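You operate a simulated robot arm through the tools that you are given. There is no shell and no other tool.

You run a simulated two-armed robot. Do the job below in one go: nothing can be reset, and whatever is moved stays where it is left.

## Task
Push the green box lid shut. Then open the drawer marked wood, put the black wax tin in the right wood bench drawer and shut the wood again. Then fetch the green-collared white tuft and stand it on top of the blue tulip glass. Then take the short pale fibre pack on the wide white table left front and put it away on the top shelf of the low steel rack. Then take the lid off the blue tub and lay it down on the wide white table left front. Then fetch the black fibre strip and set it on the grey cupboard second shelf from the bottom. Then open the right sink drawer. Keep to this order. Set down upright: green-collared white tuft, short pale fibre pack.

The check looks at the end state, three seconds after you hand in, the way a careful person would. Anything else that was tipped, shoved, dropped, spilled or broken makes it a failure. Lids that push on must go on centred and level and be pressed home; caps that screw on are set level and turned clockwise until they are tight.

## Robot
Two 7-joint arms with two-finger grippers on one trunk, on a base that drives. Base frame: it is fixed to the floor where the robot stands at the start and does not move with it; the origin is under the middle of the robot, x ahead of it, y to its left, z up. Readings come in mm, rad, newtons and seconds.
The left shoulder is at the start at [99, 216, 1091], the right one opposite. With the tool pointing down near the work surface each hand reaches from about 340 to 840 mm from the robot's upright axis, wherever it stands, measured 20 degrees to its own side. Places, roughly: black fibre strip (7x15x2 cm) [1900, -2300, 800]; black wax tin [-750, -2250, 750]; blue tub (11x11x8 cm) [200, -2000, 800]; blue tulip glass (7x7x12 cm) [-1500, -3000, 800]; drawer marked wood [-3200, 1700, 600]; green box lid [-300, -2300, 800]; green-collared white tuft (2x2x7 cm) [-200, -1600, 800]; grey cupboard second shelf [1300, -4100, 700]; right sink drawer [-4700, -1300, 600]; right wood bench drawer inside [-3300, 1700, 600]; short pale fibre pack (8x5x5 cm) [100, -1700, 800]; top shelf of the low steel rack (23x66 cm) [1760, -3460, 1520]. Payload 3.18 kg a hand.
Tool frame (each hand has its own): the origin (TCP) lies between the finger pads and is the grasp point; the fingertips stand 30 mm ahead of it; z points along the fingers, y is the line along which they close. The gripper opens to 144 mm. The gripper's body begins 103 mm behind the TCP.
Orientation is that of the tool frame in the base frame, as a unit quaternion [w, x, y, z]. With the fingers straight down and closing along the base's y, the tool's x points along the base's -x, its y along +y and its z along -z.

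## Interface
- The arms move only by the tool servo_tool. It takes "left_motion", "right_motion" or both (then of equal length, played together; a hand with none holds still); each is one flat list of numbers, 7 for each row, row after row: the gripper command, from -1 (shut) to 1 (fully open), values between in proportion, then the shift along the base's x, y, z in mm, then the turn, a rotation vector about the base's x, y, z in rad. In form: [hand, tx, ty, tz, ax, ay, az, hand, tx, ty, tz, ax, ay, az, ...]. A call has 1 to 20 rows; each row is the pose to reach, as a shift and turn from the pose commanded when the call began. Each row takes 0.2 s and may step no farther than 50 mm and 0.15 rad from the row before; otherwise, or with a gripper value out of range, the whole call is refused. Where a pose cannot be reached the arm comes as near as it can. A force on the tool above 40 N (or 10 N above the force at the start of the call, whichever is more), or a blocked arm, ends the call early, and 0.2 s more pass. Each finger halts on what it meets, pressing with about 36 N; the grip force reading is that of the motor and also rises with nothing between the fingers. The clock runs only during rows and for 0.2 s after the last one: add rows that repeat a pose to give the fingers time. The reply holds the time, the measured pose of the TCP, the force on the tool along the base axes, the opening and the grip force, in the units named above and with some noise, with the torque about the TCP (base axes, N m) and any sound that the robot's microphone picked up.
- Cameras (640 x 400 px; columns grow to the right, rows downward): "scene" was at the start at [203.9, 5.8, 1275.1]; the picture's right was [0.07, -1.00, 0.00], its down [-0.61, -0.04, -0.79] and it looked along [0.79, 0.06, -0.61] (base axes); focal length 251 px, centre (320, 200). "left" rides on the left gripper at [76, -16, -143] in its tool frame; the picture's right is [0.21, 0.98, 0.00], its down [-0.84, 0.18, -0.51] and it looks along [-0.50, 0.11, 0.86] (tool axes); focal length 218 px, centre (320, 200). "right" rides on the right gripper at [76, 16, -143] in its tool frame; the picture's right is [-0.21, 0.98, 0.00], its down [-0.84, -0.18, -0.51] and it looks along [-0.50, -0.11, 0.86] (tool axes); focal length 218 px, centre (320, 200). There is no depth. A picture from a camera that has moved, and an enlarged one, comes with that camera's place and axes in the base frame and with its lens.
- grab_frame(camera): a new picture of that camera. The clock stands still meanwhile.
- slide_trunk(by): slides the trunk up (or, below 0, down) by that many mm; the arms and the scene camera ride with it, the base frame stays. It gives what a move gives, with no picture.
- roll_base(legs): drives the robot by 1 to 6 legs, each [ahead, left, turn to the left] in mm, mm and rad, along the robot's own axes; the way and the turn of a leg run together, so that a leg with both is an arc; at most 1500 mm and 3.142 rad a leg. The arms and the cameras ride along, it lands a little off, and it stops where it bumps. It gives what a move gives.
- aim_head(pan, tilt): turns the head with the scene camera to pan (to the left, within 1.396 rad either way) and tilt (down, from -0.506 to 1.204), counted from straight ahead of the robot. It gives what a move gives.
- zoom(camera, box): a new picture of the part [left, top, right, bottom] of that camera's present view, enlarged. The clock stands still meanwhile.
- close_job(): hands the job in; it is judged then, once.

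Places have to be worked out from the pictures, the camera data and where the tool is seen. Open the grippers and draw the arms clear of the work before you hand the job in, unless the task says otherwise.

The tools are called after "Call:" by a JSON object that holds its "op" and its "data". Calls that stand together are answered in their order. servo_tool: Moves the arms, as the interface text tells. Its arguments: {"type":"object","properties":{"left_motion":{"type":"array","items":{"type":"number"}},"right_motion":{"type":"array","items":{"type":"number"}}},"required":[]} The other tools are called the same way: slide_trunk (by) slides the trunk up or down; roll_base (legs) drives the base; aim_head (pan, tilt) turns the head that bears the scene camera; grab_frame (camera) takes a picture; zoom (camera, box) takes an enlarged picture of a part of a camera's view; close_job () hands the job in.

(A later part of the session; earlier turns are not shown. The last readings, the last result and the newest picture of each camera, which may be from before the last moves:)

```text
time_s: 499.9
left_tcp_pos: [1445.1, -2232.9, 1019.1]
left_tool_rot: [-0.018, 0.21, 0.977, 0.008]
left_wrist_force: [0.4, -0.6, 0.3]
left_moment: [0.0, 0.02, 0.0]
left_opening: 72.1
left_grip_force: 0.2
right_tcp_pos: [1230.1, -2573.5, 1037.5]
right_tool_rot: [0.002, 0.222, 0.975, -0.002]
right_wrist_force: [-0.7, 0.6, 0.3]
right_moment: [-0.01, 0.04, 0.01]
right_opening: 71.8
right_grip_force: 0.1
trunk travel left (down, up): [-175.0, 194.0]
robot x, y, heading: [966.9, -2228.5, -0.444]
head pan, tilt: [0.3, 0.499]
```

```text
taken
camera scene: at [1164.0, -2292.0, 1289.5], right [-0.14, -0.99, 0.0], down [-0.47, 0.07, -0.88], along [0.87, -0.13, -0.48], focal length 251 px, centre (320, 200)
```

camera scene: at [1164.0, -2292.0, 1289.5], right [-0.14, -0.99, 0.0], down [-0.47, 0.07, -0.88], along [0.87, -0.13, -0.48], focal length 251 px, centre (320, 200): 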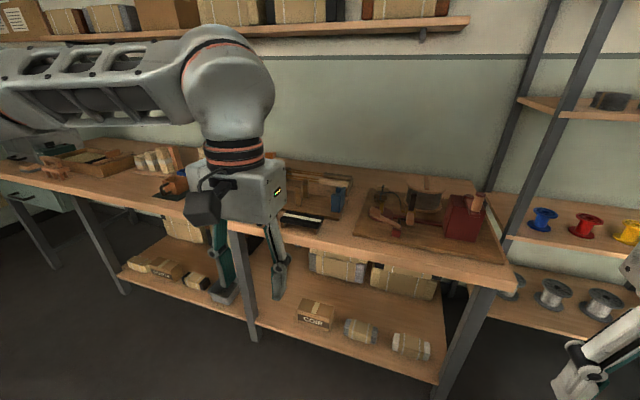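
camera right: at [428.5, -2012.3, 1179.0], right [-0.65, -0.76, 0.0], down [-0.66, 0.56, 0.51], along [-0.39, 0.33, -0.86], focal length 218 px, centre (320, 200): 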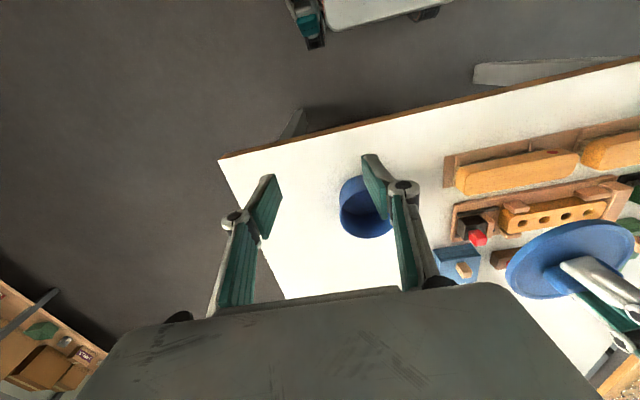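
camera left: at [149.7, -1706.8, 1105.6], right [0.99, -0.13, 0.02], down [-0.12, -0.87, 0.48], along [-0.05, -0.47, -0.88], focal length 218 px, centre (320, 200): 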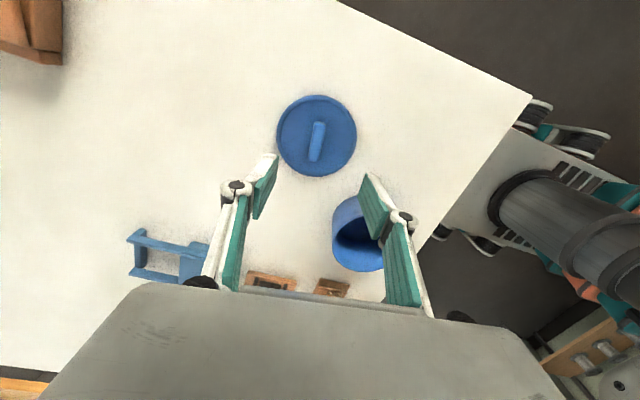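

Call:
{"op": "zoom", "data": {"camera": "scene", "box": [255, 160, 375, 250]}}

Call:
{"op": "zoom", "data": {"camera": "scene", "box": [0, 130, 220, 230]}}

Call:
{"op": "grab_frame", "data": {"camera": "left"}}

```text
4.44 times, centred on (315, 205) of scene
camera zoom: at [1164.0, -2292.0, 1289.5], right [-0.14, -0.99, 0.0], down [-0.47, 0.07, -0.88], along [0.87, -0.13, -0.48], focal length 1117 px, centre (342, 178)
```

zoom: 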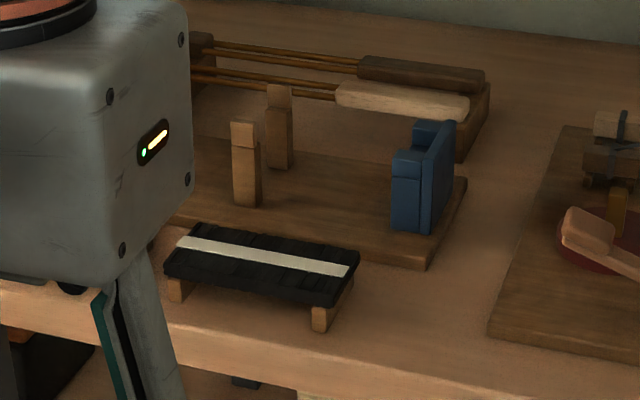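

```text
2.91 times, centred on (110, 180) of scene
camera zoom: at [1164.0, -2292.0, 1289.5], right [-0.14, -0.99, 0.0], down [-0.47, 0.07, -0.88], along [0.87, -0.13, -0.48], focal length 731 px, centre (931, 258)
```

zoom: 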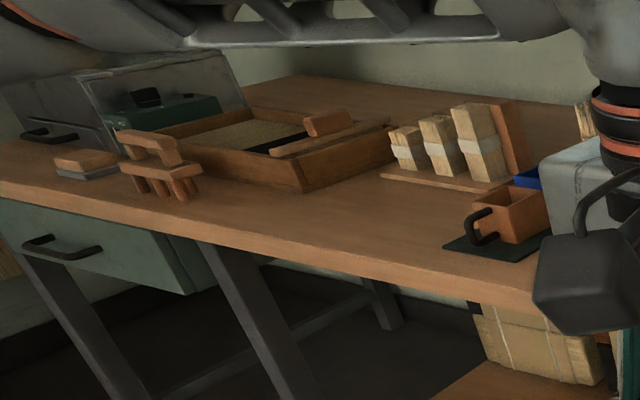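

```text
taken
camera left: at [1373.0, -2218.8, 1164.2], right [0.21, 0.98, 0.02], down [0.86, -0.2, 0.48], along [0.47, -0.09, -0.88], focal length 218 px, centre (320, 200)
```

left: 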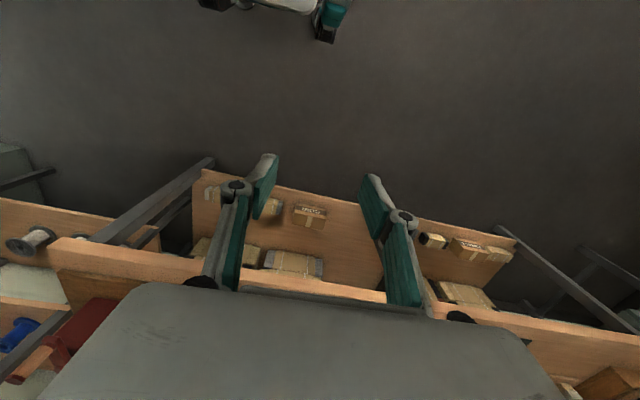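

The strip (black slab with a white band) rests on two small wood supports, long side parallel to the bench. I drive in front of it so the right hand can reach.

Call:
{"op": "roll_base", "data": {"legs": [[240, 385, 0]]}}

Call:
{"op": "aim_head", "data": {"pan": -0.15, "tilt": 0.75}}

Call:
{"op": "grab_frame", "data": {"camera": "scene"}}

Call:
{"op": "grab_frame", "data": {"camera": "right"}}

```text
time_s: 503.8
left_tcp_pos: [1828.9, -1988.0, 1019.7]
left_tool_rot: [-0.017, 0.212, 0.977, 0.009]
left_wrist_force: [0.8, 0.0, -0.7]
left_moment: [0.01, -0.05, -0.03]
left_opening: 72.4
left_grip_force: 0.0
right_tcp_pos: [1611.7, -2329.2, 1037.7]
right_tool_rot: [0.002, 0.223, 0.975, -0.002]
right_wrist_force: [0.7, -0.4, -0.2]
right_moment: [-0.03, 0.02, 0.0]
right_opening: 72.1
right_grip_force: 0.1
trunk travel left (down, up): [-175.0, 194.0]
robot x, y, heading: [1348.8, -1984.2, -0.448]
head pan, tilt: [0.3, 0.499]
```

```text
time_s: 504.7
left_tcp_pos: [1827.3, -1988.9, 1021.0]
left_tool_rot: [-0.017, 0.212, 0.977, 0.009]
left_wrist_force: [0.7, 0.6, -0.7]
left_moment: [-0.03, 0.02, -0.01]
left_opening: 71.7
left_grip_force: 0.1
right_tcp_pos: [1611.9, -2329.2, 1037.4]
right_tool_rot: [0.002, 0.222, 0.975, -0.002]
right_wrist_force: [0.0, 0.5, 0.4]
right_moment: [0.0, 0.04, -0.01]
right_opening: 72.0
right_grip_force: 0.1
trunk travel left (down, up): [-175.0, 194.0]
robot x, y, heading: [1349.3, -1985.2, -0.449]
head pan, tilt: [-0.15, 0.75]
```

```text
taken
camera scene: at [1525.5, -2080.6, 1267.6], right [-0.56, -0.83, 0.0], down [-0.56, 0.38, -0.73], along [0.61, -0.41, -0.68], focal length 251 px, centre (320, 200)
```

scene: 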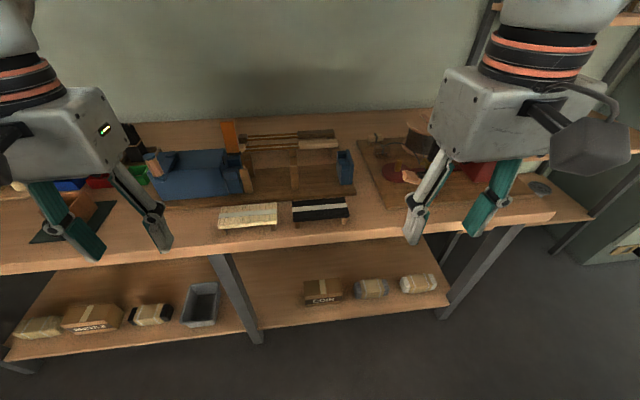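

```text
taken
camera right: at [1548.9, -2281.5, 1179.2], right [0.61, 0.79, 0.0], down [0.68, -0.52, 0.51], along [0.4, -0.32, -0.86], focal length 218 px, centre (320, 200)
```

right: 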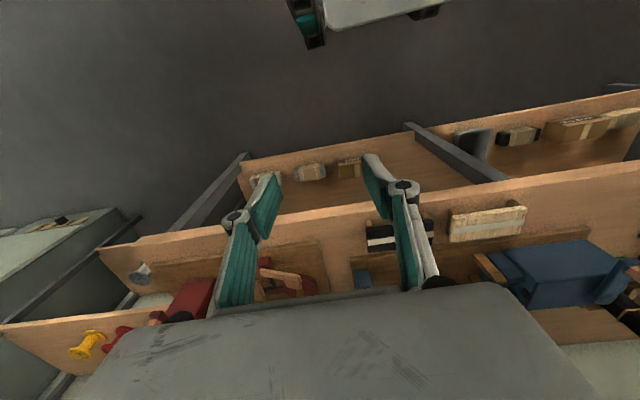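

Call:
{"op": "zoom", "data": {"camera": "scene", "box": [270, 170, 380, 250]}}

Call:
{"op": "zoom", "data": {"camera": "right", "box": [340, 180, 480, 290]}}

```text
5.00 times, centred on (325, 210) of scene
camera zoom: at [1525.5, -2080.6, 1267.6], right [-0.56, -0.83, 0.0], down [-0.56, 0.38, -0.73], along [0.61, -0.41, -0.68], focal length 1256 px, centre (295, 150)
```

zoom: 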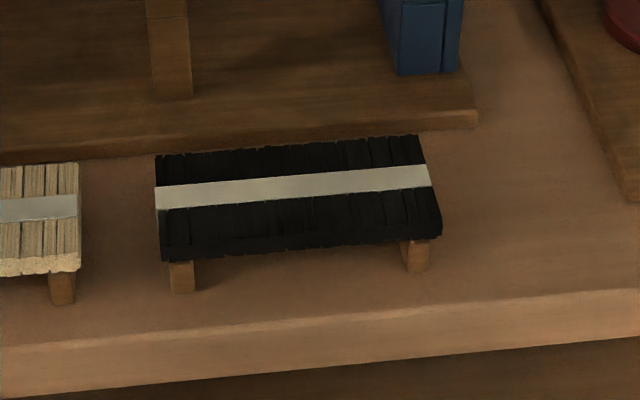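

```text
3.64 times, centred on (410, 235) of right
camera zoom: at [1548.9, -2281.5, 1179.2], right [0.61, 0.79, 0.0], down [0.68, -0.52, 0.51], along [0.4, -0.32, -0.86], focal length 794 px, centre (-7, 73)
```

zoom: 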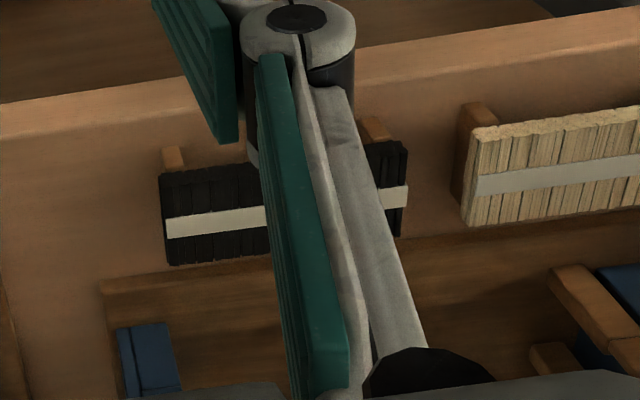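

Strip top centre (1904,-2339, z≈815), long axis at 61°. I bring the right hand above it, yawing −1.63 rad so the fingers straddle its 7 cm width.

Call:
{"op": "servo_tool", "data": {"right_motion": [0.2, 15, 0, 0, 0, 0, -0.1356, 0.4, 35, 0, 0, 0, 0, -0.2712, 0.45, 60, 0, 0, 0, 0, -0.4068, 0.45, 85, -1, 0, 0, 0, -0.5424, 0.45, 110, -2, -5, 0, 0, -0.678, 0.45, 140, -3, -10, 0, 0, -0.8136, 0.45, 170, -5, -20, 0, 0, -0.9492, 0.45, 200, -6, -35, 0, 0, -1.0848, 0.45, 230, -7, -50, 0, 0, -1.2204, 0.45, 255, -8, -70, 0, 0, -1.356, 0.45, 275, -9, -90, 0, 0, -1.4916, 0.45, 292, -10, -107, 0, 0, -1.627, 0.45, 292, -10, -107, 0, 0, -1.627]}}

Call:
{"op": "grab_frame", "data": {"camera": "right"}}

Call:
{"op": "zoom", "data": {"camera": "scene", "box": [250, 110, 400, 250]}}

```text
time_s: 507.5
left_tcp_pos: [1827.6, -1988.9, 1020.3]
left_tool_rot: [-0.017, 0.211, 0.977, 0.009]
left_wrist_force: [-0.3, -0.7, 0.4]
left_moment: [0.0, 0.02, -0.01]
left_opening: 72.1
left_grip_force: 0.0
right_tcp_pos: [1904.2, -2339.8, 929.0]
right_tool_rot: [0.0, 0.861, 0.508, -0.003]
right_wrist_force: [-0.7, 0.3, -0.1]
right_moment: [0.01, 0.02, 0.0]
right_opening: 104.4
right_grip_force: 0.0
trunk travel left (down, up): [-175.0, 194.0]
robot x, y, heading: [1352.4, -1981.9, -0.445]
head pan, tilt: [-0.15, 0.75]
```

```text
taken
camera right: at [1954.5, -2280.3, 1072.1], right [0.75, -0.66, 0.0], down [-0.56, -0.65, 0.51], along [-0.34, -0.39, -0.86], focal length 218 px, centre (320, 200)
```

right: 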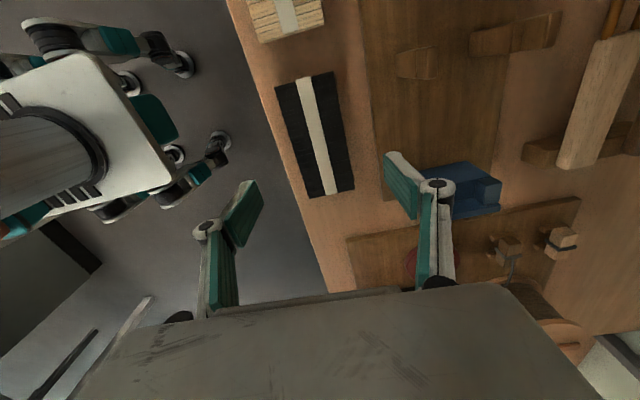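

```text
2.86 times, centred on (325, 180) of scene
camera zoom: at [1524.9, -2080.6, 1267.8], right [-0.56, -0.83, 0.0], down [-0.56, 0.38, -0.73], along [0.61, -0.41, -0.68], focal length 718 px, centre (306, 257)
```

zoom: 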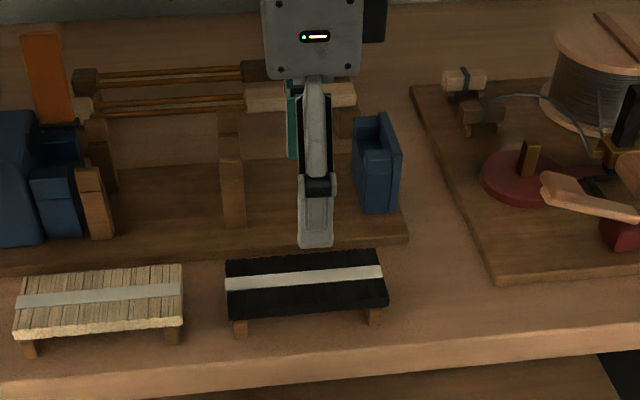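

Aligned within ~2°. I descend to TCP z≈829 (tips just above the board behind) and close.

Call:
{"op": "servo_tool", "data": {"right_motion": [0.45, 2, 5, -20, 0, 0, 0, 0.45, 2, 5, -45, 0, 0, 0, 0.45, 2, 5, -70, 0, 0, 0, 0.45, 2, 5, -88, 0, 0, 0, 0.45, 2, 5, -98, 0, 0, 0, 0.45, 2, 5, -100, 0, 0, 0]}}

Call:
{"op": "zoom", "data": {"camera": "scene", "box": [250, 110, 400, 250]}}

Call:
{"op": "zoom", "data": {"camera": "right", "box": [200, 50, 460, 260]}}

```text
time_s: 508.9
left_tcp_pos: [1827.4, -1987.8, 1019.4]
left_tool_rot: [-0.017, 0.211, 0.977, 0.009]
left_wrist_force: [0.3, -0.1, -1.0]
left_moment: [-0.01, 0.01, 0.0]
left_opening: 72.2
left_grip_force: 0.1
right_tcp_pos: [1905.7, -2333.4, 830.8]
right_tool_rot: [0.0, 0.861, 0.508, -0.002]
right_wrist_force: [0.0, 0.8, 0.5]
right_moment: [0.0, -0.02, 0.04]
right_opening: 104.3
right_grip_force: 0.2
trunk travel left (down, up): [-175.0, 194.0]
robot x, y, heading: [1348.9, -1984.8, -0.444]
head pan, tilt: [-0.15, 0.75]
```

```text
2.86 times, centred on (325, 180) of scene
camera zoom: at [1525.3, -2080.7, 1267.7], right [-0.56, -0.83, 0.0], down [-0.56, 0.38, -0.73], along [0.61, -0.41, -0.68], focal length 718 px, centre (306, 257)
```

zoom: 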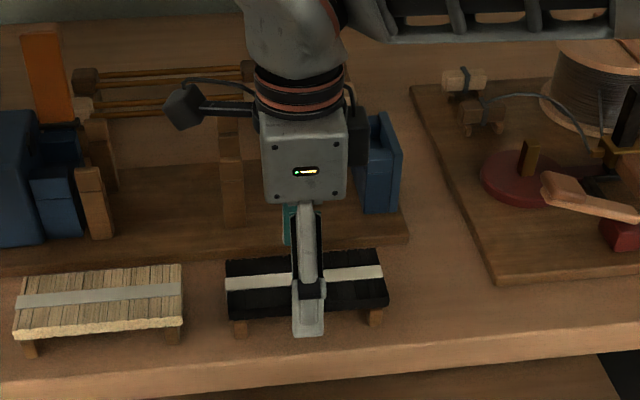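

```text
1.90 times, centred on (330, 155) of right
camera zoom: at [1956.9, -2275.1, 972.1], right [0.76, -0.66, 0.0], down [-0.56, -0.65, 0.51], along [-0.34, -0.39, -0.86], focal length 416 px, centre (301, 286)
```

zoom: 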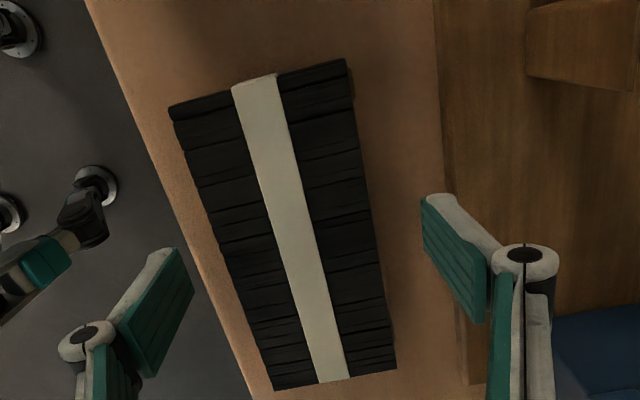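

There's a comfortable gap behind. I lower 5 mm more and close on the strip.

Call:
{"op": "servo_tool", "data": {"right_motion": [0.45, 0, 0, -5, 0, 0, 0, 0.2, 0, 0, -5, 0, 0, 0, 0, 0, 0, -5, 0, 0, 0, -0.3, 0, 0, -5, 0, 0, 0, -1, 0, 0, -5, 0, 0, 0, -1, 0, 0, -5, 0, 0, 0]}}

Call:
{"op": "servo_tool", "data": {"right_motion": [-1, 0, 0, 5, 0, 0, 0, -1, 0, 0, 15, 0, 0, 0, -1, 0, 0, 40, 0, 0, 0, -1, 0, 0, 75, 0, 0, 0, -1, 0, 0, 115, 0, 0, 0, -1, 0, 0, 155, 0, 0, 0]}}

Call:
{"op": "zoom", "data": {"camera": "scene", "box": [250, 90, 400, 250]}}

Call:
{"op": "grab_frame", "data": {"camera": "right"}}

```text
time_s: 510.3
left_tcp_pos: [1827.1, -1988.2, 1021.7]
left_tool_rot: [-0.018, 0.211, 0.977, 0.008]
left_wrist_force: [0.3, 0.0, -0.7]
left_moment: [0.02, 0.02, 0.04]
left_opening: 71.8
left_grip_force: 0.1
right_tcp_pos: [1905.5, -2334.9, 825.3]
right_tool_rot: [-0.001, 0.861, 0.508, -0.004]
right_wrist_force: [0.8, 0.3, 1.4]
right_moment: [-0.03, 0.04, 0.03]
right_opening: 62.8
right_grip_force: 36.1
trunk travel left (down, up): [-175.0, 194.0]
robot x, y, heading: [1352.9, -1984.6, -0.449]
head pan, tilt: [-0.15, 0.75]
```

```text
time_s: 511.7
left_tcp_pos: [1827.6, -1987.2, 1020.5]
left_tool_rot: [-0.016, 0.211, 0.977, 0.009]
left_wrist_force: [0.0, 0.3, 0.6]
left_moment: [-0.02, 0.0, -0.01]
left_opening: 71.9
left_grip_force: 0.2
right_tcp_pos: [1905.6, -2333.5, 982.9]
right_tool_rot: [0.0, 0.861, 0.508, -0.004]
right_wrist_force: [-0.9, -0.5, -0.1]
right_moment: [-0.06, -0.04, -0.02]
right_opening: 62.6
right_grip_force: 35.9
trunk travel left (down, up): [-175.0, 194.0]
robot x, y, heading: [1348.9, -1982.4, -0.446]
head pan, tilt: [-0.15, 0.75]
```

```text
2.50 times, centred on (325, 170) of scene
camera zoom: at [1524.6, -2080.1, 1267.9], right [-0.56, -0.83, 0.0], down [-0.56, 0.38, -0.73], along [0.61, -0.41, -0.68], focal length 628 px, centre (308, 275)
```

zoom: 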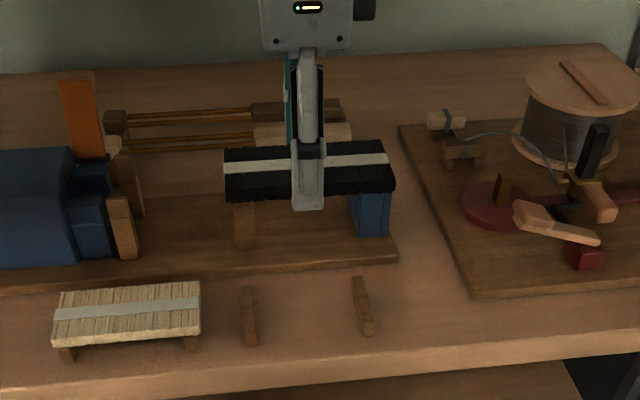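

```text
taken
camera right: at [1956.2, -2274.6, 1123.3], right [0.76, -0.66, 0.0], down [-0.56, -0.65, 0.51], along [-0.34, -0.39, -0.86], focal length 218 px, centre (320, 200)
```

right: 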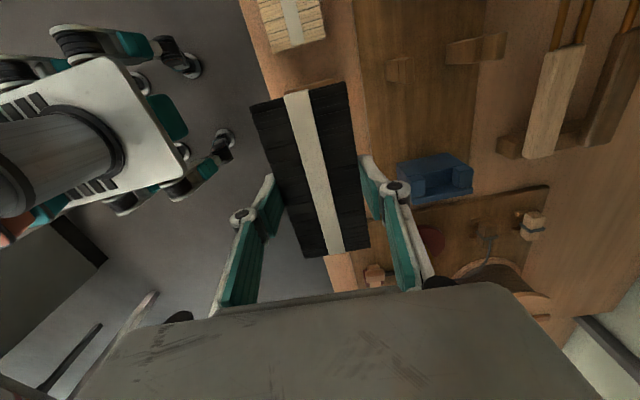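

The strip is lifted cleanly, the rails stay on the bench. I retract and un-yaw, then drive to the table's left end to regrasp it at a tilt suited to the cupboard.

Call:
{"op": "servo_tool", "data": {"right_motion": [-1, -15, 1, 20, 0, 0, 0.1356, -1, -35, 2, 35, 0, 0, 0.2712, -1, -58, 3, 45, 0, 0, 0.4068, -1, -82, 5, 55, 0, 0, 0.5424, -1, -106, 6, 60, 0, 0, 0.678, -1, -130, 8, 60, 0, 0, 0.8136, -1, -155, 9, 60, 0, 0, 0.9492, -1, -180, 11, 60, 0, 0, 1.0848, -1, -205, 12, 60, 0, 0, 1.2204, -1, -230, 14, 60, 0, 0, 1.356, -1, -254, 15, 60, 0, 0, 1.4916, -1, -274, 16, 60, 0, 0, 1.627]}}

Call:
{"op": "roll_base", "data": {"legs": [[-330, 0, 0], [0, 0, 3.096]]}}

Call:
{"op": "aim_head", "data": {"pan": 0, "tilt": 0.7}}

Call:
{"op": "grab_frame", "data": {"camera": "scene"}}

```text
time_s: 514.3
left_tcp_pos: [1828.2, -1989.2, 1020.1]
left_tool_rot: [-0.018, 0.211, 0.977, 0.009]
left_wrist_force: [-0.1, 0.5, 0.2]
left_moment: [-0.01, -0.05, 0.0]
left_opening: 72.1
left_grip_force: 0.0
right_tcp_pos: [1630.4, -2317.4, 1039.1]
right_tool_rot: [0.002, 0.221, 0.975, -0.003]
right_wrist_force: [-0.2, -0.2, -0.4]
right_moment: [0.0, -0.03, 0.01]
right_opening: 62.6
right_grip_force: 35.8
trunk travel left (down, up): [-175.0, 194.0]
robot x, y, heading: [1350.6, -1986.2, -0.447]
head pan, tilt: [-0.15, 0.75]
```

```text
time_s: 523.8
left_tcp_pos: [573.7, -1819.2, 1020.7]
left_tool_rot: [0.008, 0.974, -0.227, 0.018]
left_wrist_force: [0.1, -0.6, 1.0]
left_moment: [-0.03, 0.01, 0.0]
left_opening: 72.2
left_grip_force: 0.1
right_tcp_pos: [779.9, -1496.0, 1039.0]
right_tool_rot: [-0.003, 0.971, -0.237, -0.001]
right_wrist_force: [0.2, -1.1, -0.1]
right_moment: [-0.01, 0.0, -0.02]
right_opening: 62.2
right_grip_force: 35.9
trunk travel left (down, up): [-175.0, 194.0]
robot x, y, heading: [1052.6, -1842.4, 2.659]
head pan, tilt: [-0.15, 0.75]
```

```text
time_s: 524.5
left_tcp_pos: [572.4, -1817.9, 1020.9]
left_tool_rot: [0.009, 0.974, -0.227, 0.018]
left_wrist_force: [0.7, 0.7, -0.1]
left_moment: [-0.01, 0.01, 0.01]
left_opening: 71.9
left_grip_force: 0.0
right_tcp_pos: [779.8, -1494.4, 1039.8]
right_tool_rot: [-0.002, 0.972, -0.237, -0.001]
right_wrist_force: [0.2, 0.2, -0.1]
right_moment: [-0.03, -0.02, 0.02]
right_opening: 62.4
right_grip_force: 36.0
trunk travel left (down, up): [-175.0, 194.0]
robot x, y, heading: [1047.1, -1836.3, 2.671]
head pan, tilt: [0.0, 0.7]
```

```text
taken
camera scene: at [870.1, -1746.0, 1271.8], right [0.46, 0.89, 0.0], down [0.57, -0.3, -0.76], along [-0.68, 0.35, -0.64], focal length 251 px, centre (320, 200)
```

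scene: 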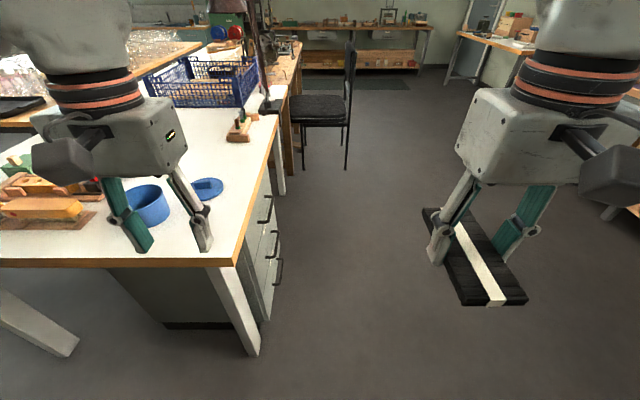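

Call:
{"op": "roll_base", "data": {"legs": [[0, 435, 0], [185, 0, 0]]}}

Call:
{"op": "grab_frame", "data": {"camera": "scene"}}

```text
time_s: 530.0
left_tcp_pos: [208.5, -2119.0, 1020.7]
left_tool_rot: [0.009, 0.974, -0.226, 0.017]
left_wrist_force: [-0.2, -0.3, -0.5]
left_moment: [0.02, -0.01, 0.01]
left_opening: 71.9
left_grip_force: 0.1
right_tcp_pos: [412.9, -1794.4, 1038.6]
right_tool_rot: [-0.002, 0.972, -0.237, -0.002]
right_wrist_force: [0.2, -0.4, -0.9]
right_moment: [-0.02, -0.01, -0.02]
right_opening: 62.5
right_grip_force: 36.0
trunk travel left (down, up): [-175.0, 194.0]
robot x, y, heading: [688.9, -2138.3, 2.668]
head pan, tilt: [0.0, 0.7]
```

```text
taken
camera scene: at [503.6, -2046.0, 1271.8], right [0.46, 0.89, 0.0], down [0.57, -0.3, -0.76], along [-0.68, 0.35, -0.64], focal length 251 px, centre (320, 200)
```

scene: 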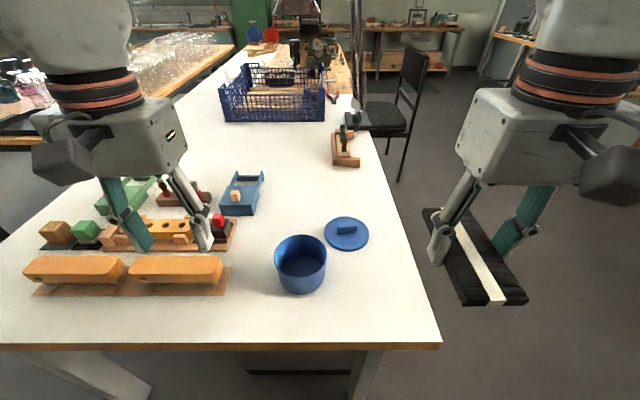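

I place the strip at the free spot (285,-1735), long side pointing away from me.

Call:
{"op": "servo_tool", "data": {"right_motion": [-1, -32, 15, -20, 0, 0, 0, -1, -64, 30, -50, 0, 0, 0, -1, -96, 45, -85, 0, 0, 0, -1, -128, 59, -120, 0, 0, 0, -1, -128, 59, -155, 0, 0, 0, -1, -128, 59, -185, 0, 0, 0, -1, -128, 59, -204, 0, 0, 0, -1, -128, 59, -212, 0, 0, 0, -1, -128, 59, -212, 0, 0, 0]}}

Call:
{"op": "zoom", "data": {"camera": "scene", "box": [300, 200, 460, 330]}}

```text
time_s: 532.0
left_tcp_pos: [208.9, -2119.0, 1019.4]
left_tool_rot: [0.01, 0.974, -0.227, 0.017]
left_wrist_force: [-0.2, -0.1, -0.2]
left_moment: [0.02, 0.01, -0.02]
left_opening: 71.9
left_grip_force: 0.0
right_tcp_pos: [285.1, -1736.4, 826.8]
right_tool_rot: [-0.002, 0.971, -0.237, -0.002]
right_wrist_force: [-0.2, 0.3, -0.6]
right_moment: [0.02, 0.03, 0.0]
right_opening: 62.2
right_grip_force: 35.6
trunk travel left (down, up): [-175.0, 194.0]
robot x, y, heading: [689.0, -2141.2, 2.665]
head pan, tilt: [0.0, 0.7]
```

```text
3.08 times, centred on (380, 265) of scene
camera zoom: at [504.3, -2046.4, 1271.9], right [0.46, 0.89, 0.0], down [0.57, -0.3, -0.76], along [-0.68, 0.35, -0.64], focal length 773 px, centre (135, 0)
```

zoom: 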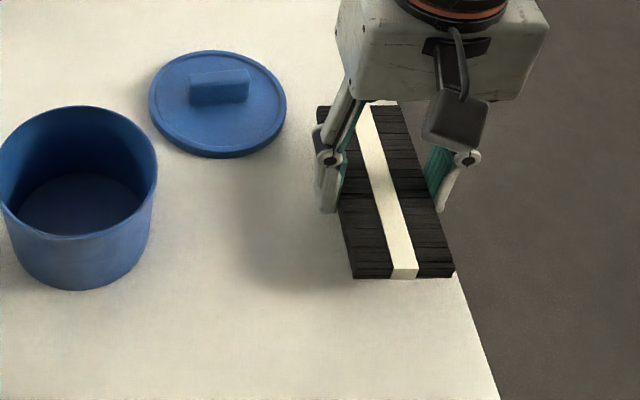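

The strip's right edge would reach the table edge; I shift ~33 mm inward before setting it down.

Call:
{"op": "servo_tool", "data": {"right_motion": [-1, 4, -12, 3, 0, 0, 0, -1, 8, -24, 3, 0, 0, 0, -1, 10.5, -33.4, 3, 0, 0, 0, -1, 10.5, -33.4, -3, 0, 0, 0, -1, 10.5, -33.4, -6, 0, 0, 0]}}

Call:
{"op": "zoom", "data": {"camera": "scene", "box": [300, 200, 460, 330]}}

```text
time_s: 533.1
left_tcp_pos: [207.8, -2120.2, 1019.6]
left_tool_rot: [0.009, 0.974, -0.226, 0.017]
left_wrist_force: [-0.1, 0.2, 0.1]
left_moment: [0.03, 0.0, 0.0]
left_opening: 71.9
left_grip_force: 0.1
right_tcp_pos: [296.7, -1771.0, 822.5]
right_tool_rot: [-0.002, 0.972, -0.237, -0.002]
right_wrist_force: [-0.6, 0.7, -0.5]
right_moment: [0.01, 0.02, -0.02]
right_opening: 62.7
right_grip_force: 36.4
trunk travel left (down, up): [-175.0, 194.0]
robot x, y, heading: [688.6, -2142.6, 2.672]
head pan, tilt: [0.0, 0.7]
```

```text
3.08 times, centred on (380, 265) of scene
camera zoom: at [504.2, -2046.4, 1271.9], right [0.46, 0.89, 0.0], down [0.57, -0.3, -0.76], along [-0.68, 0.35, -0.64], focal length 773 px, centre (135, 0)
```

zoom: 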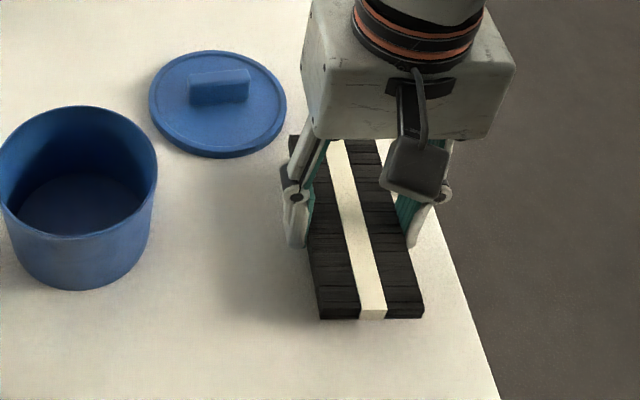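

Call:
{"op": "servo_tool", "data": {"right_motion": [-1, 0, 0, -2, 0, 0, 0, -1, 0, 0, -4, 0, 0, 0]}}

Call:
{"op": "servo_tool", "data": {"right_motion": [-1, 0, 0, -2, 0, 0, 0, -1, 0, 0, -3, 0, 0, 0]}}

```text
time_s: 533.8
left_tcp_pos: [207.6, -2119.6, 1020.5]
left_tool_rot: [0.009, 0.974, -0.227, 0.018]
left_wrist_force: [0.2, 0.0, 0.5]
left_moment: [-0.02, -0.01, -0.02]
left_opening: 72.1
left_grip_force: 0.0
right_tcp_pos: [295.9, -1770.2, 816.6]
right_tool_rot: [-0.002, 0.972, -0.237, -0.003]
right_wrist_force: [0.5, 0.1, -1.3]
right_moment: [-0.04, -0.03, 0.0]
right_opening: 62.3
right_grip_force: 36.4
trunk travel left (down, up): [-175.0, 194.0]
robot x, y, heading: [685.7, -2140.7, 2.666]
head pan, tilt: [0.0, 0.7]
```

```text
time_s: 534.4
left_tcp_pos: [208.9, -2119.7, 1020.6]
left_tool_rot: [0.01, 0.974, -0.227, 0.018]
left_wrist_force: [0.4, 0.4, -0.1]
left_moment: [0.0, 0.0, -0.01]
left_opening: 72.2
left_grip_force: 0.0
right_tcp_pos: [296.9, -1770.1, 814.5]
right_tool_rot: [-0.002, 0.971, -0.237, -0.002]
right_wrist_force: [-0.1, 0.3, -1.7]
right_moment: [0.0, 0.01, -0.02]
right_opening: 62.2
right_grip_force: 36.0
trunk travel left (down, up): [-175.0, 194.0]
robot x, y, heading: [683.9, -2141.5, 2.664]
head pan, tilt: [0.0, 0.7]
```

Call:
{"op": "servo_tool", "data": {"right_motion": [-1, 0, 0, -1.5, 0, 0, 0, -1, 0, 0, -2.5, 0, 0, 0]}}

Call:
{"op": "servo_tool", "data": {"right_motion": [-1, 0, 0, -1.5, 0, 0, 0, -1, 0, 0, -2.5, 0, 0, 0]}}

Call:
{"op": "zoom", "data": {"camera": "scene", "box": [330, 230, 450, 320]}}

```text
time_s: 535.0
left_tcp_pos: [208.1, -2119.9, 1019.8]
left_tool_rot: [0.01, 0.974, -0.226, 0.017]
left_wrist_force: [-0.6, 1.6, 0.1]
left_moment: [0.04, -0.02, 0.0]
left_opening: 71.9
left_grip_force: 0.1
right_tcp_pos: [296.1, -1770.9, 812.3]
right_tool_rot: [-0.002, 0.972, -0.237, -0.002]
right_wrist_force: [0.4, 0.2, -0.5]
right_moment: [0.03, -0.05, 0.0]
right_opening: 62.4
right_grip_force: 36.1
trunk travel left (down, up): [-175.0, 194.0]
robot x, y, heading: [686.5, -2137.6, 2.671]
head pan, tilt: [0.0, 0.7]
```

```text
time_s: 535.5
left_tcp_pos: [208.5, -2118.8, 1019.3]
left_tool_rot: [0.009, 0.974, -0.227, 0.018]
left_wrist_force: [-0.1, 0.3, 0.4]
left_moment: [-0.01, 0.0, 0.0]
left_opening: 72.1
left_grip_force: 0.0
right_tcp_pos: [296.2, -1770.3, 809.4]
right_tool_rot: [-0.002, 0.972, -0.237, -0.001]
right_wrist_force: [-0.2, 0.8, 0.2]
right_moment: [0.0, 0.02, -0.05]
right_opening: 62.2
right_grip_force: 36.3
trunk travel left (down, up): [-175.0, 194.0]
robot x, y, heading: [682.4, -2140.6, 2.66]
head pan, tilt: [0.0, 0.7]
```

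```text
4.44 times, centred on (390, 275) of scene
camera zoom: at [504.3, -2046.4, 1271.9], right [0.46, 0.89, 0.0], down [0.57, -0.3, -0.77], along [-0.68, 0.35, -0.64], focal length 1117 px, centre (9, -133)
```

zoom: 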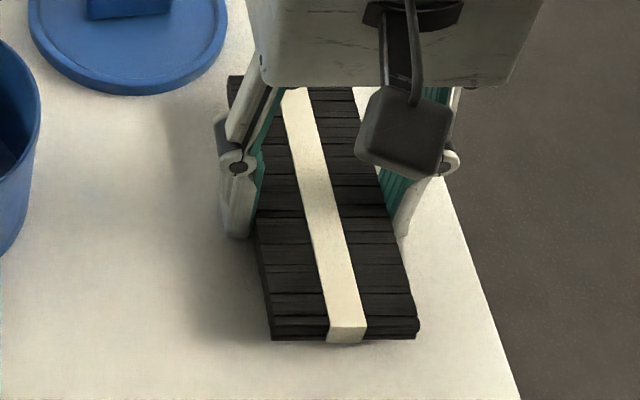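

Call:
{"op": "servo_tool", "data": {"right_motion": [-1, 0, 0, -1, 0, 0, 0, -1, 0, 0, -2, 0, 0, 0]}}

Call:
{"op": "servo_tool", "data": {"right_motion": [-1, 0, 0, -1, 0, 0, 0, -1, 0, 0, -2, 0, 0, 0]}}

```text
time_s: 536.1
left_tcp_pos: [208.6, -2118.5, 1021.8]
left_tool_rot: [0.009, 0.974, -0.226, 0.017]
left_wrist_force: [-0.3, 0.4, -0.4]
left_moment: [0.0, 0.02, 0.01]
left_opening: 72.0
left_grip_force: 0.0
right_tcp_pos: [297.8, -1771.1, 809.8]
right_tool_rot: [-0.002, 0.971, -0.238, -0.004]
right_wrist_force: [0.7, 2.4, 11.6]
right_moment: [-0.33, 0.0, 0.08]
right_opening: 62.3
right_grip_force: 36.2
trunk travel left (down, up): [-175.0, 194.0]
robot x, y, heading: [685.7, -2143.4, 2.664]
head pan, tilt: [0.0, 0.7]
```

```text
time_s: 536.8
left_tcp_pos: [209.8, -2119.7, 1022.3]
left_tool_rot: [0.009, 0.974, -0.227, 0.016]
left_wrist_force: [0.5, 0.5, -0.2]
left_moment: [-0.02, 0.0, 0.02]
left_opening: 71.8
left_grip_force: 0.1
right_tcp_pos: [296.9, -1770.8, 809.5]
right_tool_rot: [-0.002, 0.971, -0.239, -0.006]
right_wrist_force: [2.8, 4.9, 31.1]
right_moment: [-0.37, -0.15, 0.24]
right_opening: 62.5
right_grip_force: 35.3
trunk travel left (down, up): [-175.0, 194.0]
robot x, y, heading: [683.7, -2140.6, 2.669]
head pan, tilt: [0.0, 0.7]
```

On the table (z≈779). I release, raise slightly, pivot the hand to 48° tilt with fingers outside the strip, then lower for the regrasp.

Call:
{"op": "servo_tool", "data": {"right_motion": [-0.5, 0, 0, 2, 0, 0, 0, 0, 0, 0, 3, 0, 0, 0, 0.2, 0, 0, 6, 0, 0, 0, 0.2, 0, 0, 8, 0, 0, 0, 0.2, 0, 0, 8, 0.047, 0.092, 0, 0.2, 0, 0, 8, 0.094, 0.184, 0, 0.2, 0, 0, 8, 0.141, 0.277, 0, 0.2, 0, 0, 8, 0.189, 0.369, 0, 0.2, 0, 0, 8, 0.236, 0.461, 0, 0.2, 0, 0, 7, 0.283, 0.553, 0, 0.2, 0, 0, 5, 0.33, 0.645, 0, 0.2, 0, 0, 4, 0.378, 0.738, 0, 0.2, 0, 0, 3, 0.378, 0.738, 0]}}

Call:
{"op": "grab_frame", "data": {"camera": "right"}}

Call:
{"op": "zoom", "data": {"camera": "scene", "box": [300, 200, 460, 330]}}

```text
time_s: 539.5
left_tcp_pos: [209.0, -2119.0, 1019.3]
left_tool_rot: [0.01, 0.974, -0.226, 0.017]
left_wrist_force: [-0.4, 0.0, -0.1]
left_moment: [-0.04, 0.04, 0.02]
left_opening: 71.8
left_grip_force: 0.2
right_tcp_pos: [288.9, -1782.8, 821.1]
right_tool_rot: [-0.098, 0.889, -0.22, -0.391]
right_wrist_force: [-0.6, -0.2, 0.9]
right_moment: [0.04, 0.0, 0.01]
right_opening: 86.3
right_grip_force: 0.0
right hand out of reach, approached as far as the arm can: row 12, 13
trunk travel left (down, up): [-175.0, 194.0]
robot x, y, heading: [681.8, -2140.2, 2.666]
head pan, tilt: [0.0, 0.7]
```

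```text
taken
camera right: at [419.3, -1870.4, 860.5], right [-0.58, -0.8, 0.15], down [-0.09, 0.25, 0.96], along [-0.81, 0.55, -0.22], focal length 218 px, centre (320, 200)
```

right: 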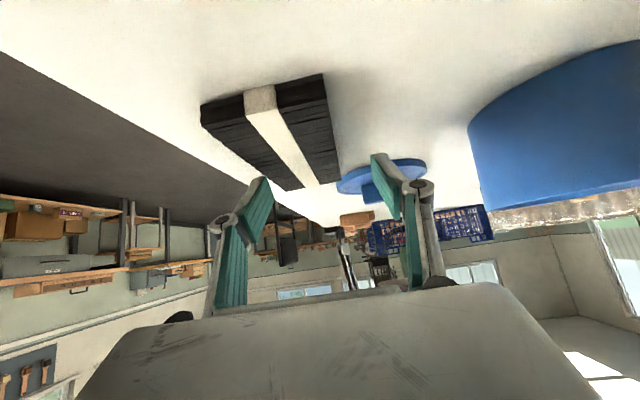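

```text
3.08 times, centred on (380, 265) of scene
camera zoom: at [504.2, -2045.0, 1271.6], right [0.46, 0.89, 0.0], down [0.57, -0.3, -0.76], along [-0.68, 0.35, -0.64], focal length 773 px, centre (135, 0)
```

zoom: 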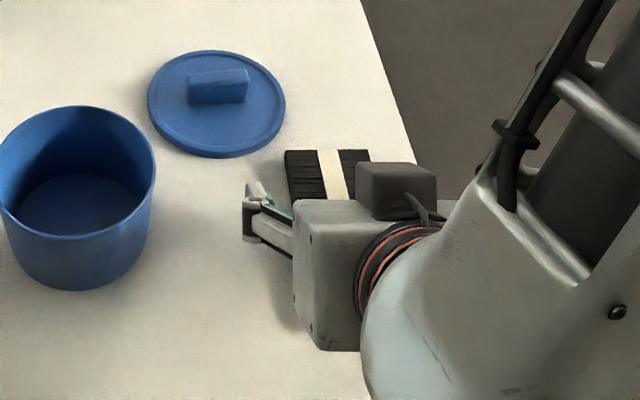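

The arm's limit pulled the hand ~15 mm left. I raise it slightly, shift the base right 65 mm, and re-align over the strip.

Call:
{"op": "servo_tool", "data": {"right_motion": [0.4, 0, 0, 15, 0, 0, 0, 0.4, 0, 0, 40, 0, 0, 0]}}

Call:
{"op": "roll_base", "data": {"legs": [[0, -65, 0]]}}

Call:
{"op": "grab_frame", "data": {"camera": "right"}}

Call:
{"op": "zoom", "data": {"camera": "scene", "box": [280, 180, 440, 310]}}

```text
time_s: 540.1
left_tcp_pos: [208.9, -2119.3, 1020.0]
left_tool_rot: [0.01, 0.974, -0.227, 0.018]
left_wrist_force: [0.7, -0.3, 0.8]
left_moment: [0.03, 0.01, -0.02]
left_opening: 72.0
left_grip_force: 0.1
right_tcp_pos: [290.0, -1784.3, 862.4]
right_tool_rot: [-0.094, 0.888, -0.216, -0.395]
right_wrist_force: [-0.1, 0.2, 0.6]
right_moment: [0.0, -0.02, 0.0]
right_opening: 100.8
right_grip_force: 0.2
trunk travel left (down, up): [-175.0, 194.0]
robot x, y, heading: [683.8, -2137.3, 2.661]
head pan, tilt: [0.0, 0.7]
```

```text
time_s: 541.4
left_tcp_pos: [238.2, -2060.2, 1019.5]
left_tool_rot: [0.009, 0.974, -0.226, 0.017]
left_wrist_force: [-0.2, -0.6, 0.5]
left_moment: [-0.03, 0.04, 0.03]
left_opening: 71.7
left_grip_force: 0.1
right_tcp_pos: [318.1, -1725.6, 862.6]
right_tool_rot: [-0.095, 0.888, -0.217, -0.393]
right_wrist_force: [-1.1, -0.4, -0.3]
right_moment: [0.01, 0.01, 0.06]
right_opening: 101.0
right_grip_force: 0.0
trunk travel left (down, up): [-175.0, 194.0]
robot x, y, heading: [715.6, -2082.8, 2.662]
head pan, tilt: [0.0, 0.7]
```

```text
taken
camera right: at [449.6, -1812.8, 900.9], right [-0.57, -0.8, 0.16], down [-0.08, 0.25, 0.96], along [-0.81, 0.54, -0.21], focal length 218 px, centre (320, 200)
```

right: 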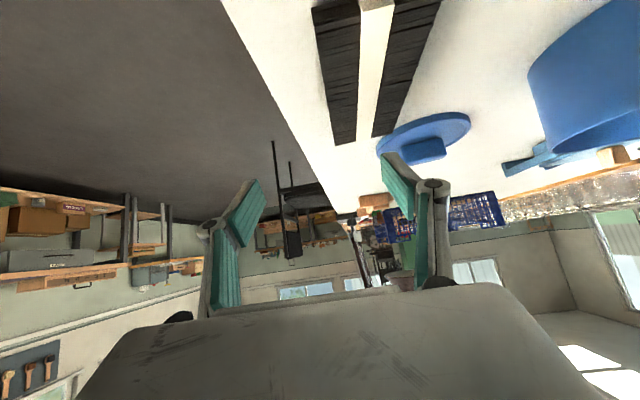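

```text
3.08 times, centred on (360, 245) of scene
camera zoom: at [534.2, -1988.2, 1271.9], right [0.46, 0.89, 0.0], down [0.57, -0.3, -0.76], along [-0.68, 0.35, -0.64], focal length 773 px, centre (197, 62)
```

zoom: 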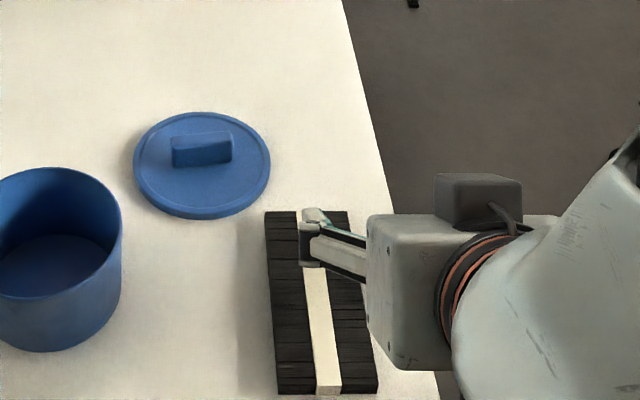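

Strip centre is at (300,-1772). I align the tilted hand over it and lower to z≈813.

Call:
{"op": "servo_tool", "data": {"right_motion": [0.4, -2, -27, 0, 0, 0, 0, 0.4, -4, -54, 0, 0, 0, 0, 0.4, -4, -54, -18, 0, 0, 0, 0.4, -4, -54, -34, 0, 0, 0, 0.4, -4, -54, -46, 0, 0, 0, 0.4, -4, -54, -49, 0, 0, 0]}}

Call:
{"op": "grab_frame", "data": {"camera": "right"}}

Call:
{"op": "zoom", "data": {"camera": "scene", "box": [280, 180, 440, 310]}}

```text
time_s: 542.8
left_tcp_pos: [237.8, -2063.2, 1020.0]
left_tool_rot: [0.01, 0.974, -0.226, 0.018]
left_wrist_force: [0.5, 1.1, 1.0]
left_moment: [-0.01, -0.02, 0.03]
left_opening: 71.8
left_grip_force: 0.1
right_tcp_pos: [308.3, -1771.2, 822.9]
right_tool_rot: [-0.09, 0.881, -0.239, -0.399]
right_wrist_force: [-0.7, -0.2, 0.1]
right_moment: [0.02, -0.03, -0.03]
right_opening: 100.7
right_grip_force: 0.1
trunk travel left (down, up): [-175.0, 194.0]
robot x, y, heading: [714.6, -2080.9, 2.66]
head pan, tilt: [0.0, 0.7]
```

```text
taken
camera right: at [437.1, -1861.5, 861.1], right [-0.6, -0.78, 0.19], down [-0.05, 0.27, 0.96], along [-0.8, 0.57, -0.21], focal length 218 px, centre (320, 200)
```

right: 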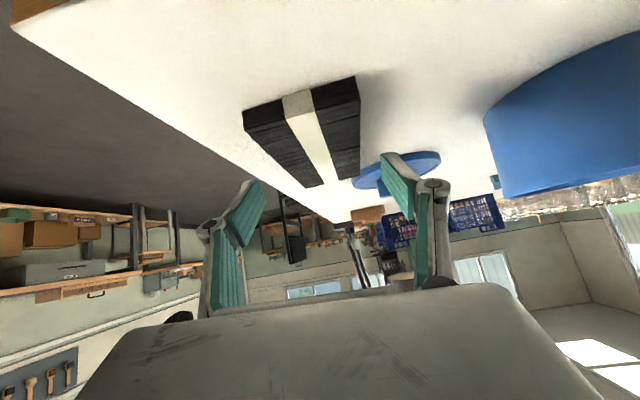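

```text
3.08 times, centred on (360, 245) of scene
camera zoom: at [534.0, -1988.9, 1271.9], right [0.46, 0.89, 0.0], down [0.57, -0.3, -0.77], along [-0.68, 0.35, -0.64], focal length 773 px, centre (197, 62)
```

zoom: 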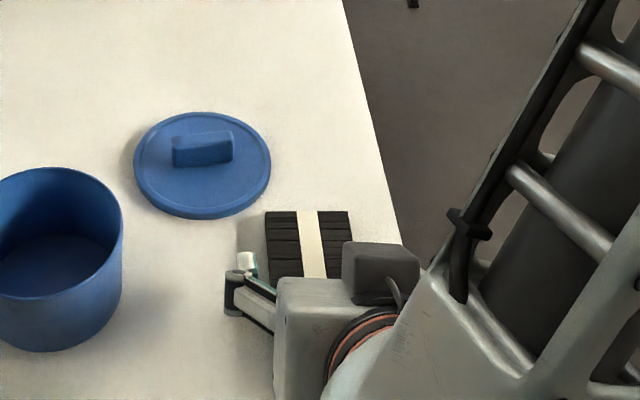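

Call:
{"op": "servo_tool", "data": {"right_motion": [0.3, 0, 0, 0, 0, 0, 0, 0.2, 0, 0, 0, 0, 0, 0]}}

```text
time_s: 543.4
left_tcp_pos: [237.6, -2062.2, 1019.4]
left_tool_rot: [0.01, 0.974, -0.226, 0.018]
left_wrist_force: [-0.1, -0.5, -0.2]
left_moment: [0.03, -0.02, 0.0]
left_opening: 72.1
left_grip_force: 0.0
right_tcp_pos: [310.5, -1767.3, 820.0]
right_tool_rot: [-0.092, 0.882, -0.238, -0.396]
right_wrist_force: [0.0, -0.8, 0.8]
right_moment: [-0.01, 0.03, 0.0]
right_opening: 86.4
right_grip_force: 0.0
trunk travel left (down, up): [-175.0, 194.0]
robot x, y, heading: [715.9, -2078.3, 2.667]
head pan, tilt: [0.0, 0.7]
```

The arm is again near its limit because the target is too close. I raise, back the base up 70 mm, and retry with more extension.

Call:
{"op": "servo_tool", "data": {"right_motion": [0.4, 0, 0, 20, 0, 0, 0, 0.4, 0, 0, 45, 0, 0, 0]}}

Call:
{"op": "roll_base", "data": {"legs": [[-75, 0, 0]]}}

Call:
{"op": "servo_tool", "data": {"right_motion": [0.4, -22, 3, 0, 0, 0, 0, 0.4, -44, 7, 0, 0, 0, 0, 0.4, -60, 15, 0, 0, 0, 0, 0.4, -65, 20, 0, 0, 0, 0, 0.4, -65, 20, 0, 0, 0, 0]}}

Call:
{"op": "grab_frame", "data": {"camera": "right"}}

Call:
{"op": "zoom", "data": {"camera": "scene", "box": [280, 160, 440, 290]}}

```text
time_s: 544.0
left_tcp_pos: [239.0, -2061.9, 1021.1]
left_tool_rot: [0.009, 0.974, -0.226, 0.017]
left_wrist_force: [-0.8, -1.2, -0.9]
left_moment: [0.0, -0.01, 0.0]
left_opening: 72.1
left_grip_force: 0.1
right_tcp_pos: [314.9, -1782.4, 859.0]
right_tool_rot: [-0.095, 0.888, -0.215, -0.396]
right_wrist_force: [0.6, -1.1, 0.5]
right_moment: [-0.01, -0.01, -0.04]
right_opening: 100.9
right_grip_force: 0.1
trunk travel left (down, up): [-175.0, 194.0]
robot x, y, heading: [715.9, -2081.2, 2.668]
head pan, tilt: [0.0, 0.7]
```

```text
time_s: 545.0
left_tcp_pos: [304.6, -2095.4, 1020.5]
left_tool_rot: [0.008, 0.974, -0.226, 0.017]
left_wrist_force: [-0.4, -0.9, -0.4]
left_moment: [0.02, 0.02, 0.03]
left_opening: 72.1
left_grip_force: 0.1
right_tcp_pos: [381.6, -1814.1, 858.2]
right_tool_rot: [-0.095, 0.888, -0.216, -0.394]
right_wrist_force: [0.3, -0.9, 1.1]
right_moment: [0.02, 0.0, 0.0]
right_opening: 100.5
right_grip_force: 0.0
trunk travel left (down, up): [-175.0, 194.0]
robot x, y, heading: [779.3, -2119.0, 2.667]
head pan, tilt: [0.0, 0.7]
```

```text
time_s: 546.2
left_tcp_pos: [304.4, -2094.4, 1021.1]
left_tool_rot: [0.01, 0.974, -0.227, 0.017]
left_wrist_force: [0.7, 0.1, -0.4]
left_moment: [-0.01, 0.01, -0.01]
left_opening: 71.9
left_grip_force: 0.1
right_tcp_pos: [314.6, -1792.6, 857.3]
right_tool_rot: [-0.096, 0.888, -0.217, -0.393]
right_wrist_force: [0.2, -0.6, -0.1]
right_moment: [-0.03, 0.0, 0.03]
right_opening: 101.0
right_grip_force: 0.0
trunk travel left (down, up): [-175.0, 194.0]
robot x, y, heading: [782.4, -2110.3, 2.667]
head pan, tilt: [0.0, 0.7]
```

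```text
taken
camera right: at [446.6, -1880.3, 896.1], right [-0.58, -0.8, 0.16], down [-0.09, 0.25, 0.96], along [-0.81, 0.54, -0.21], focal length 218 px, centre (320, 200)
```

right: 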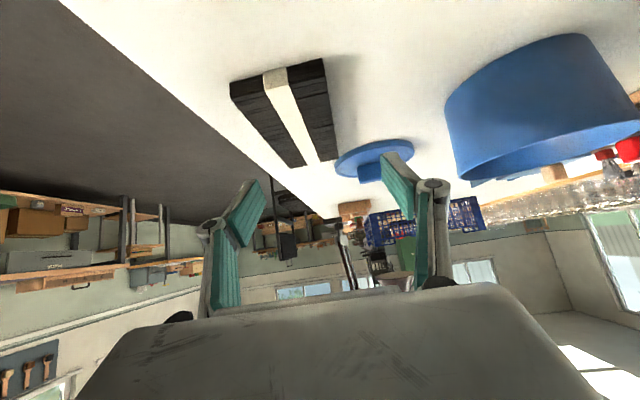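

```text
3.08 times, centred on (360, 225) of scene
camera zoom: at [600.2, -2022.9, 1271.9], right [0.46, 0.89, 0.0], down [0.57, -0.3, -0.76], along [-0.68, 0.35, -0.64], focal length 773 px, centre (197, 123)
```

zoom: 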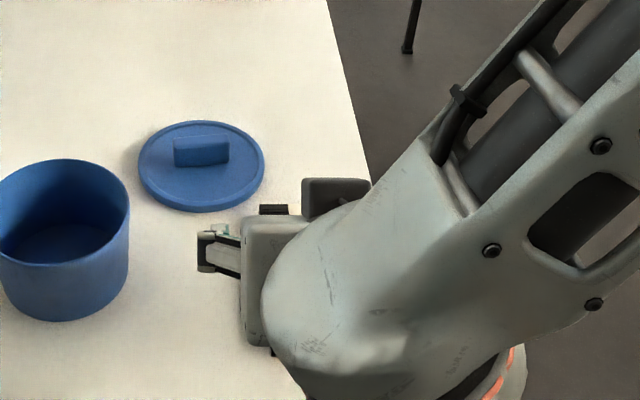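

Call:
{"op": "servo_tool", "data": {"right_motion": [0.4, 0, 7, -10, 0, 0, 0, 0.4, 0, 13, -25, 0, 0, 0, 0.4, 0, 13, -38, 0, 0, 0, 0.4, 0, 13, -44, 0, 0, 0, 0.3, 0, 13, -44, 0, 0, 0, 0.2, 0, 13, -44, 0, 0, 0]}}

Call:
{"op": "grab_frame", "data": {"camera": "right"}}

```text
time_s: 547.6
left_tcp_pos: [303.9, -2096.0, 1018.6]
left_tool_rot: [0.009, 0.974, -0.227, 0.017]
left_wrist_force: [0.2, 0.8, -0.7]
left_moment: [-0.03, -0.01, -0.03]
left_opening: 71.8
left_grip_force: 0.0
right_tcp_pos: [316.6, -1780.2, 814.0]
right_tool_rot: [-0.096, 0.888, -0.217, -0.395]
right_wrist_force: [0.0, 0.2, -0.5]
right_moment: [0.0, 0.04, -0.01]
right_opening: 86.2
right_grip_force: 0.0
trunk travel left (down, up): [-175.0, 194.0]
robot x, y, heading: [780.7, -2117.0, 2.667]
head pan, tilt: [0.0, 0.7]
```

```text
taken
camera right: at [447.3, -1867.7, 852.3], right [-0.58, -0.8, 0.16], down [-0.09, 0.25, 0.96], along [-0.81, 0.54, -0.21], focal length 218 px, centre (320, 200)
```

right: 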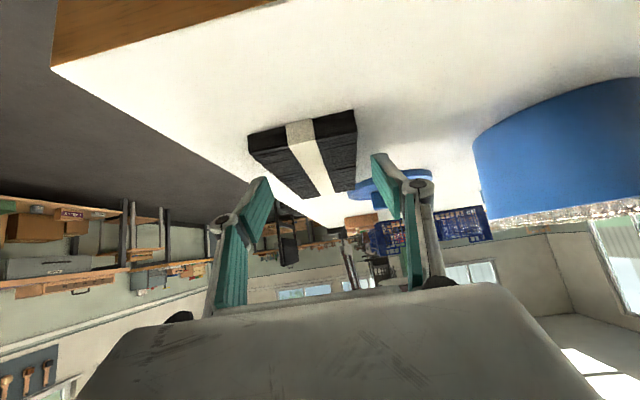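

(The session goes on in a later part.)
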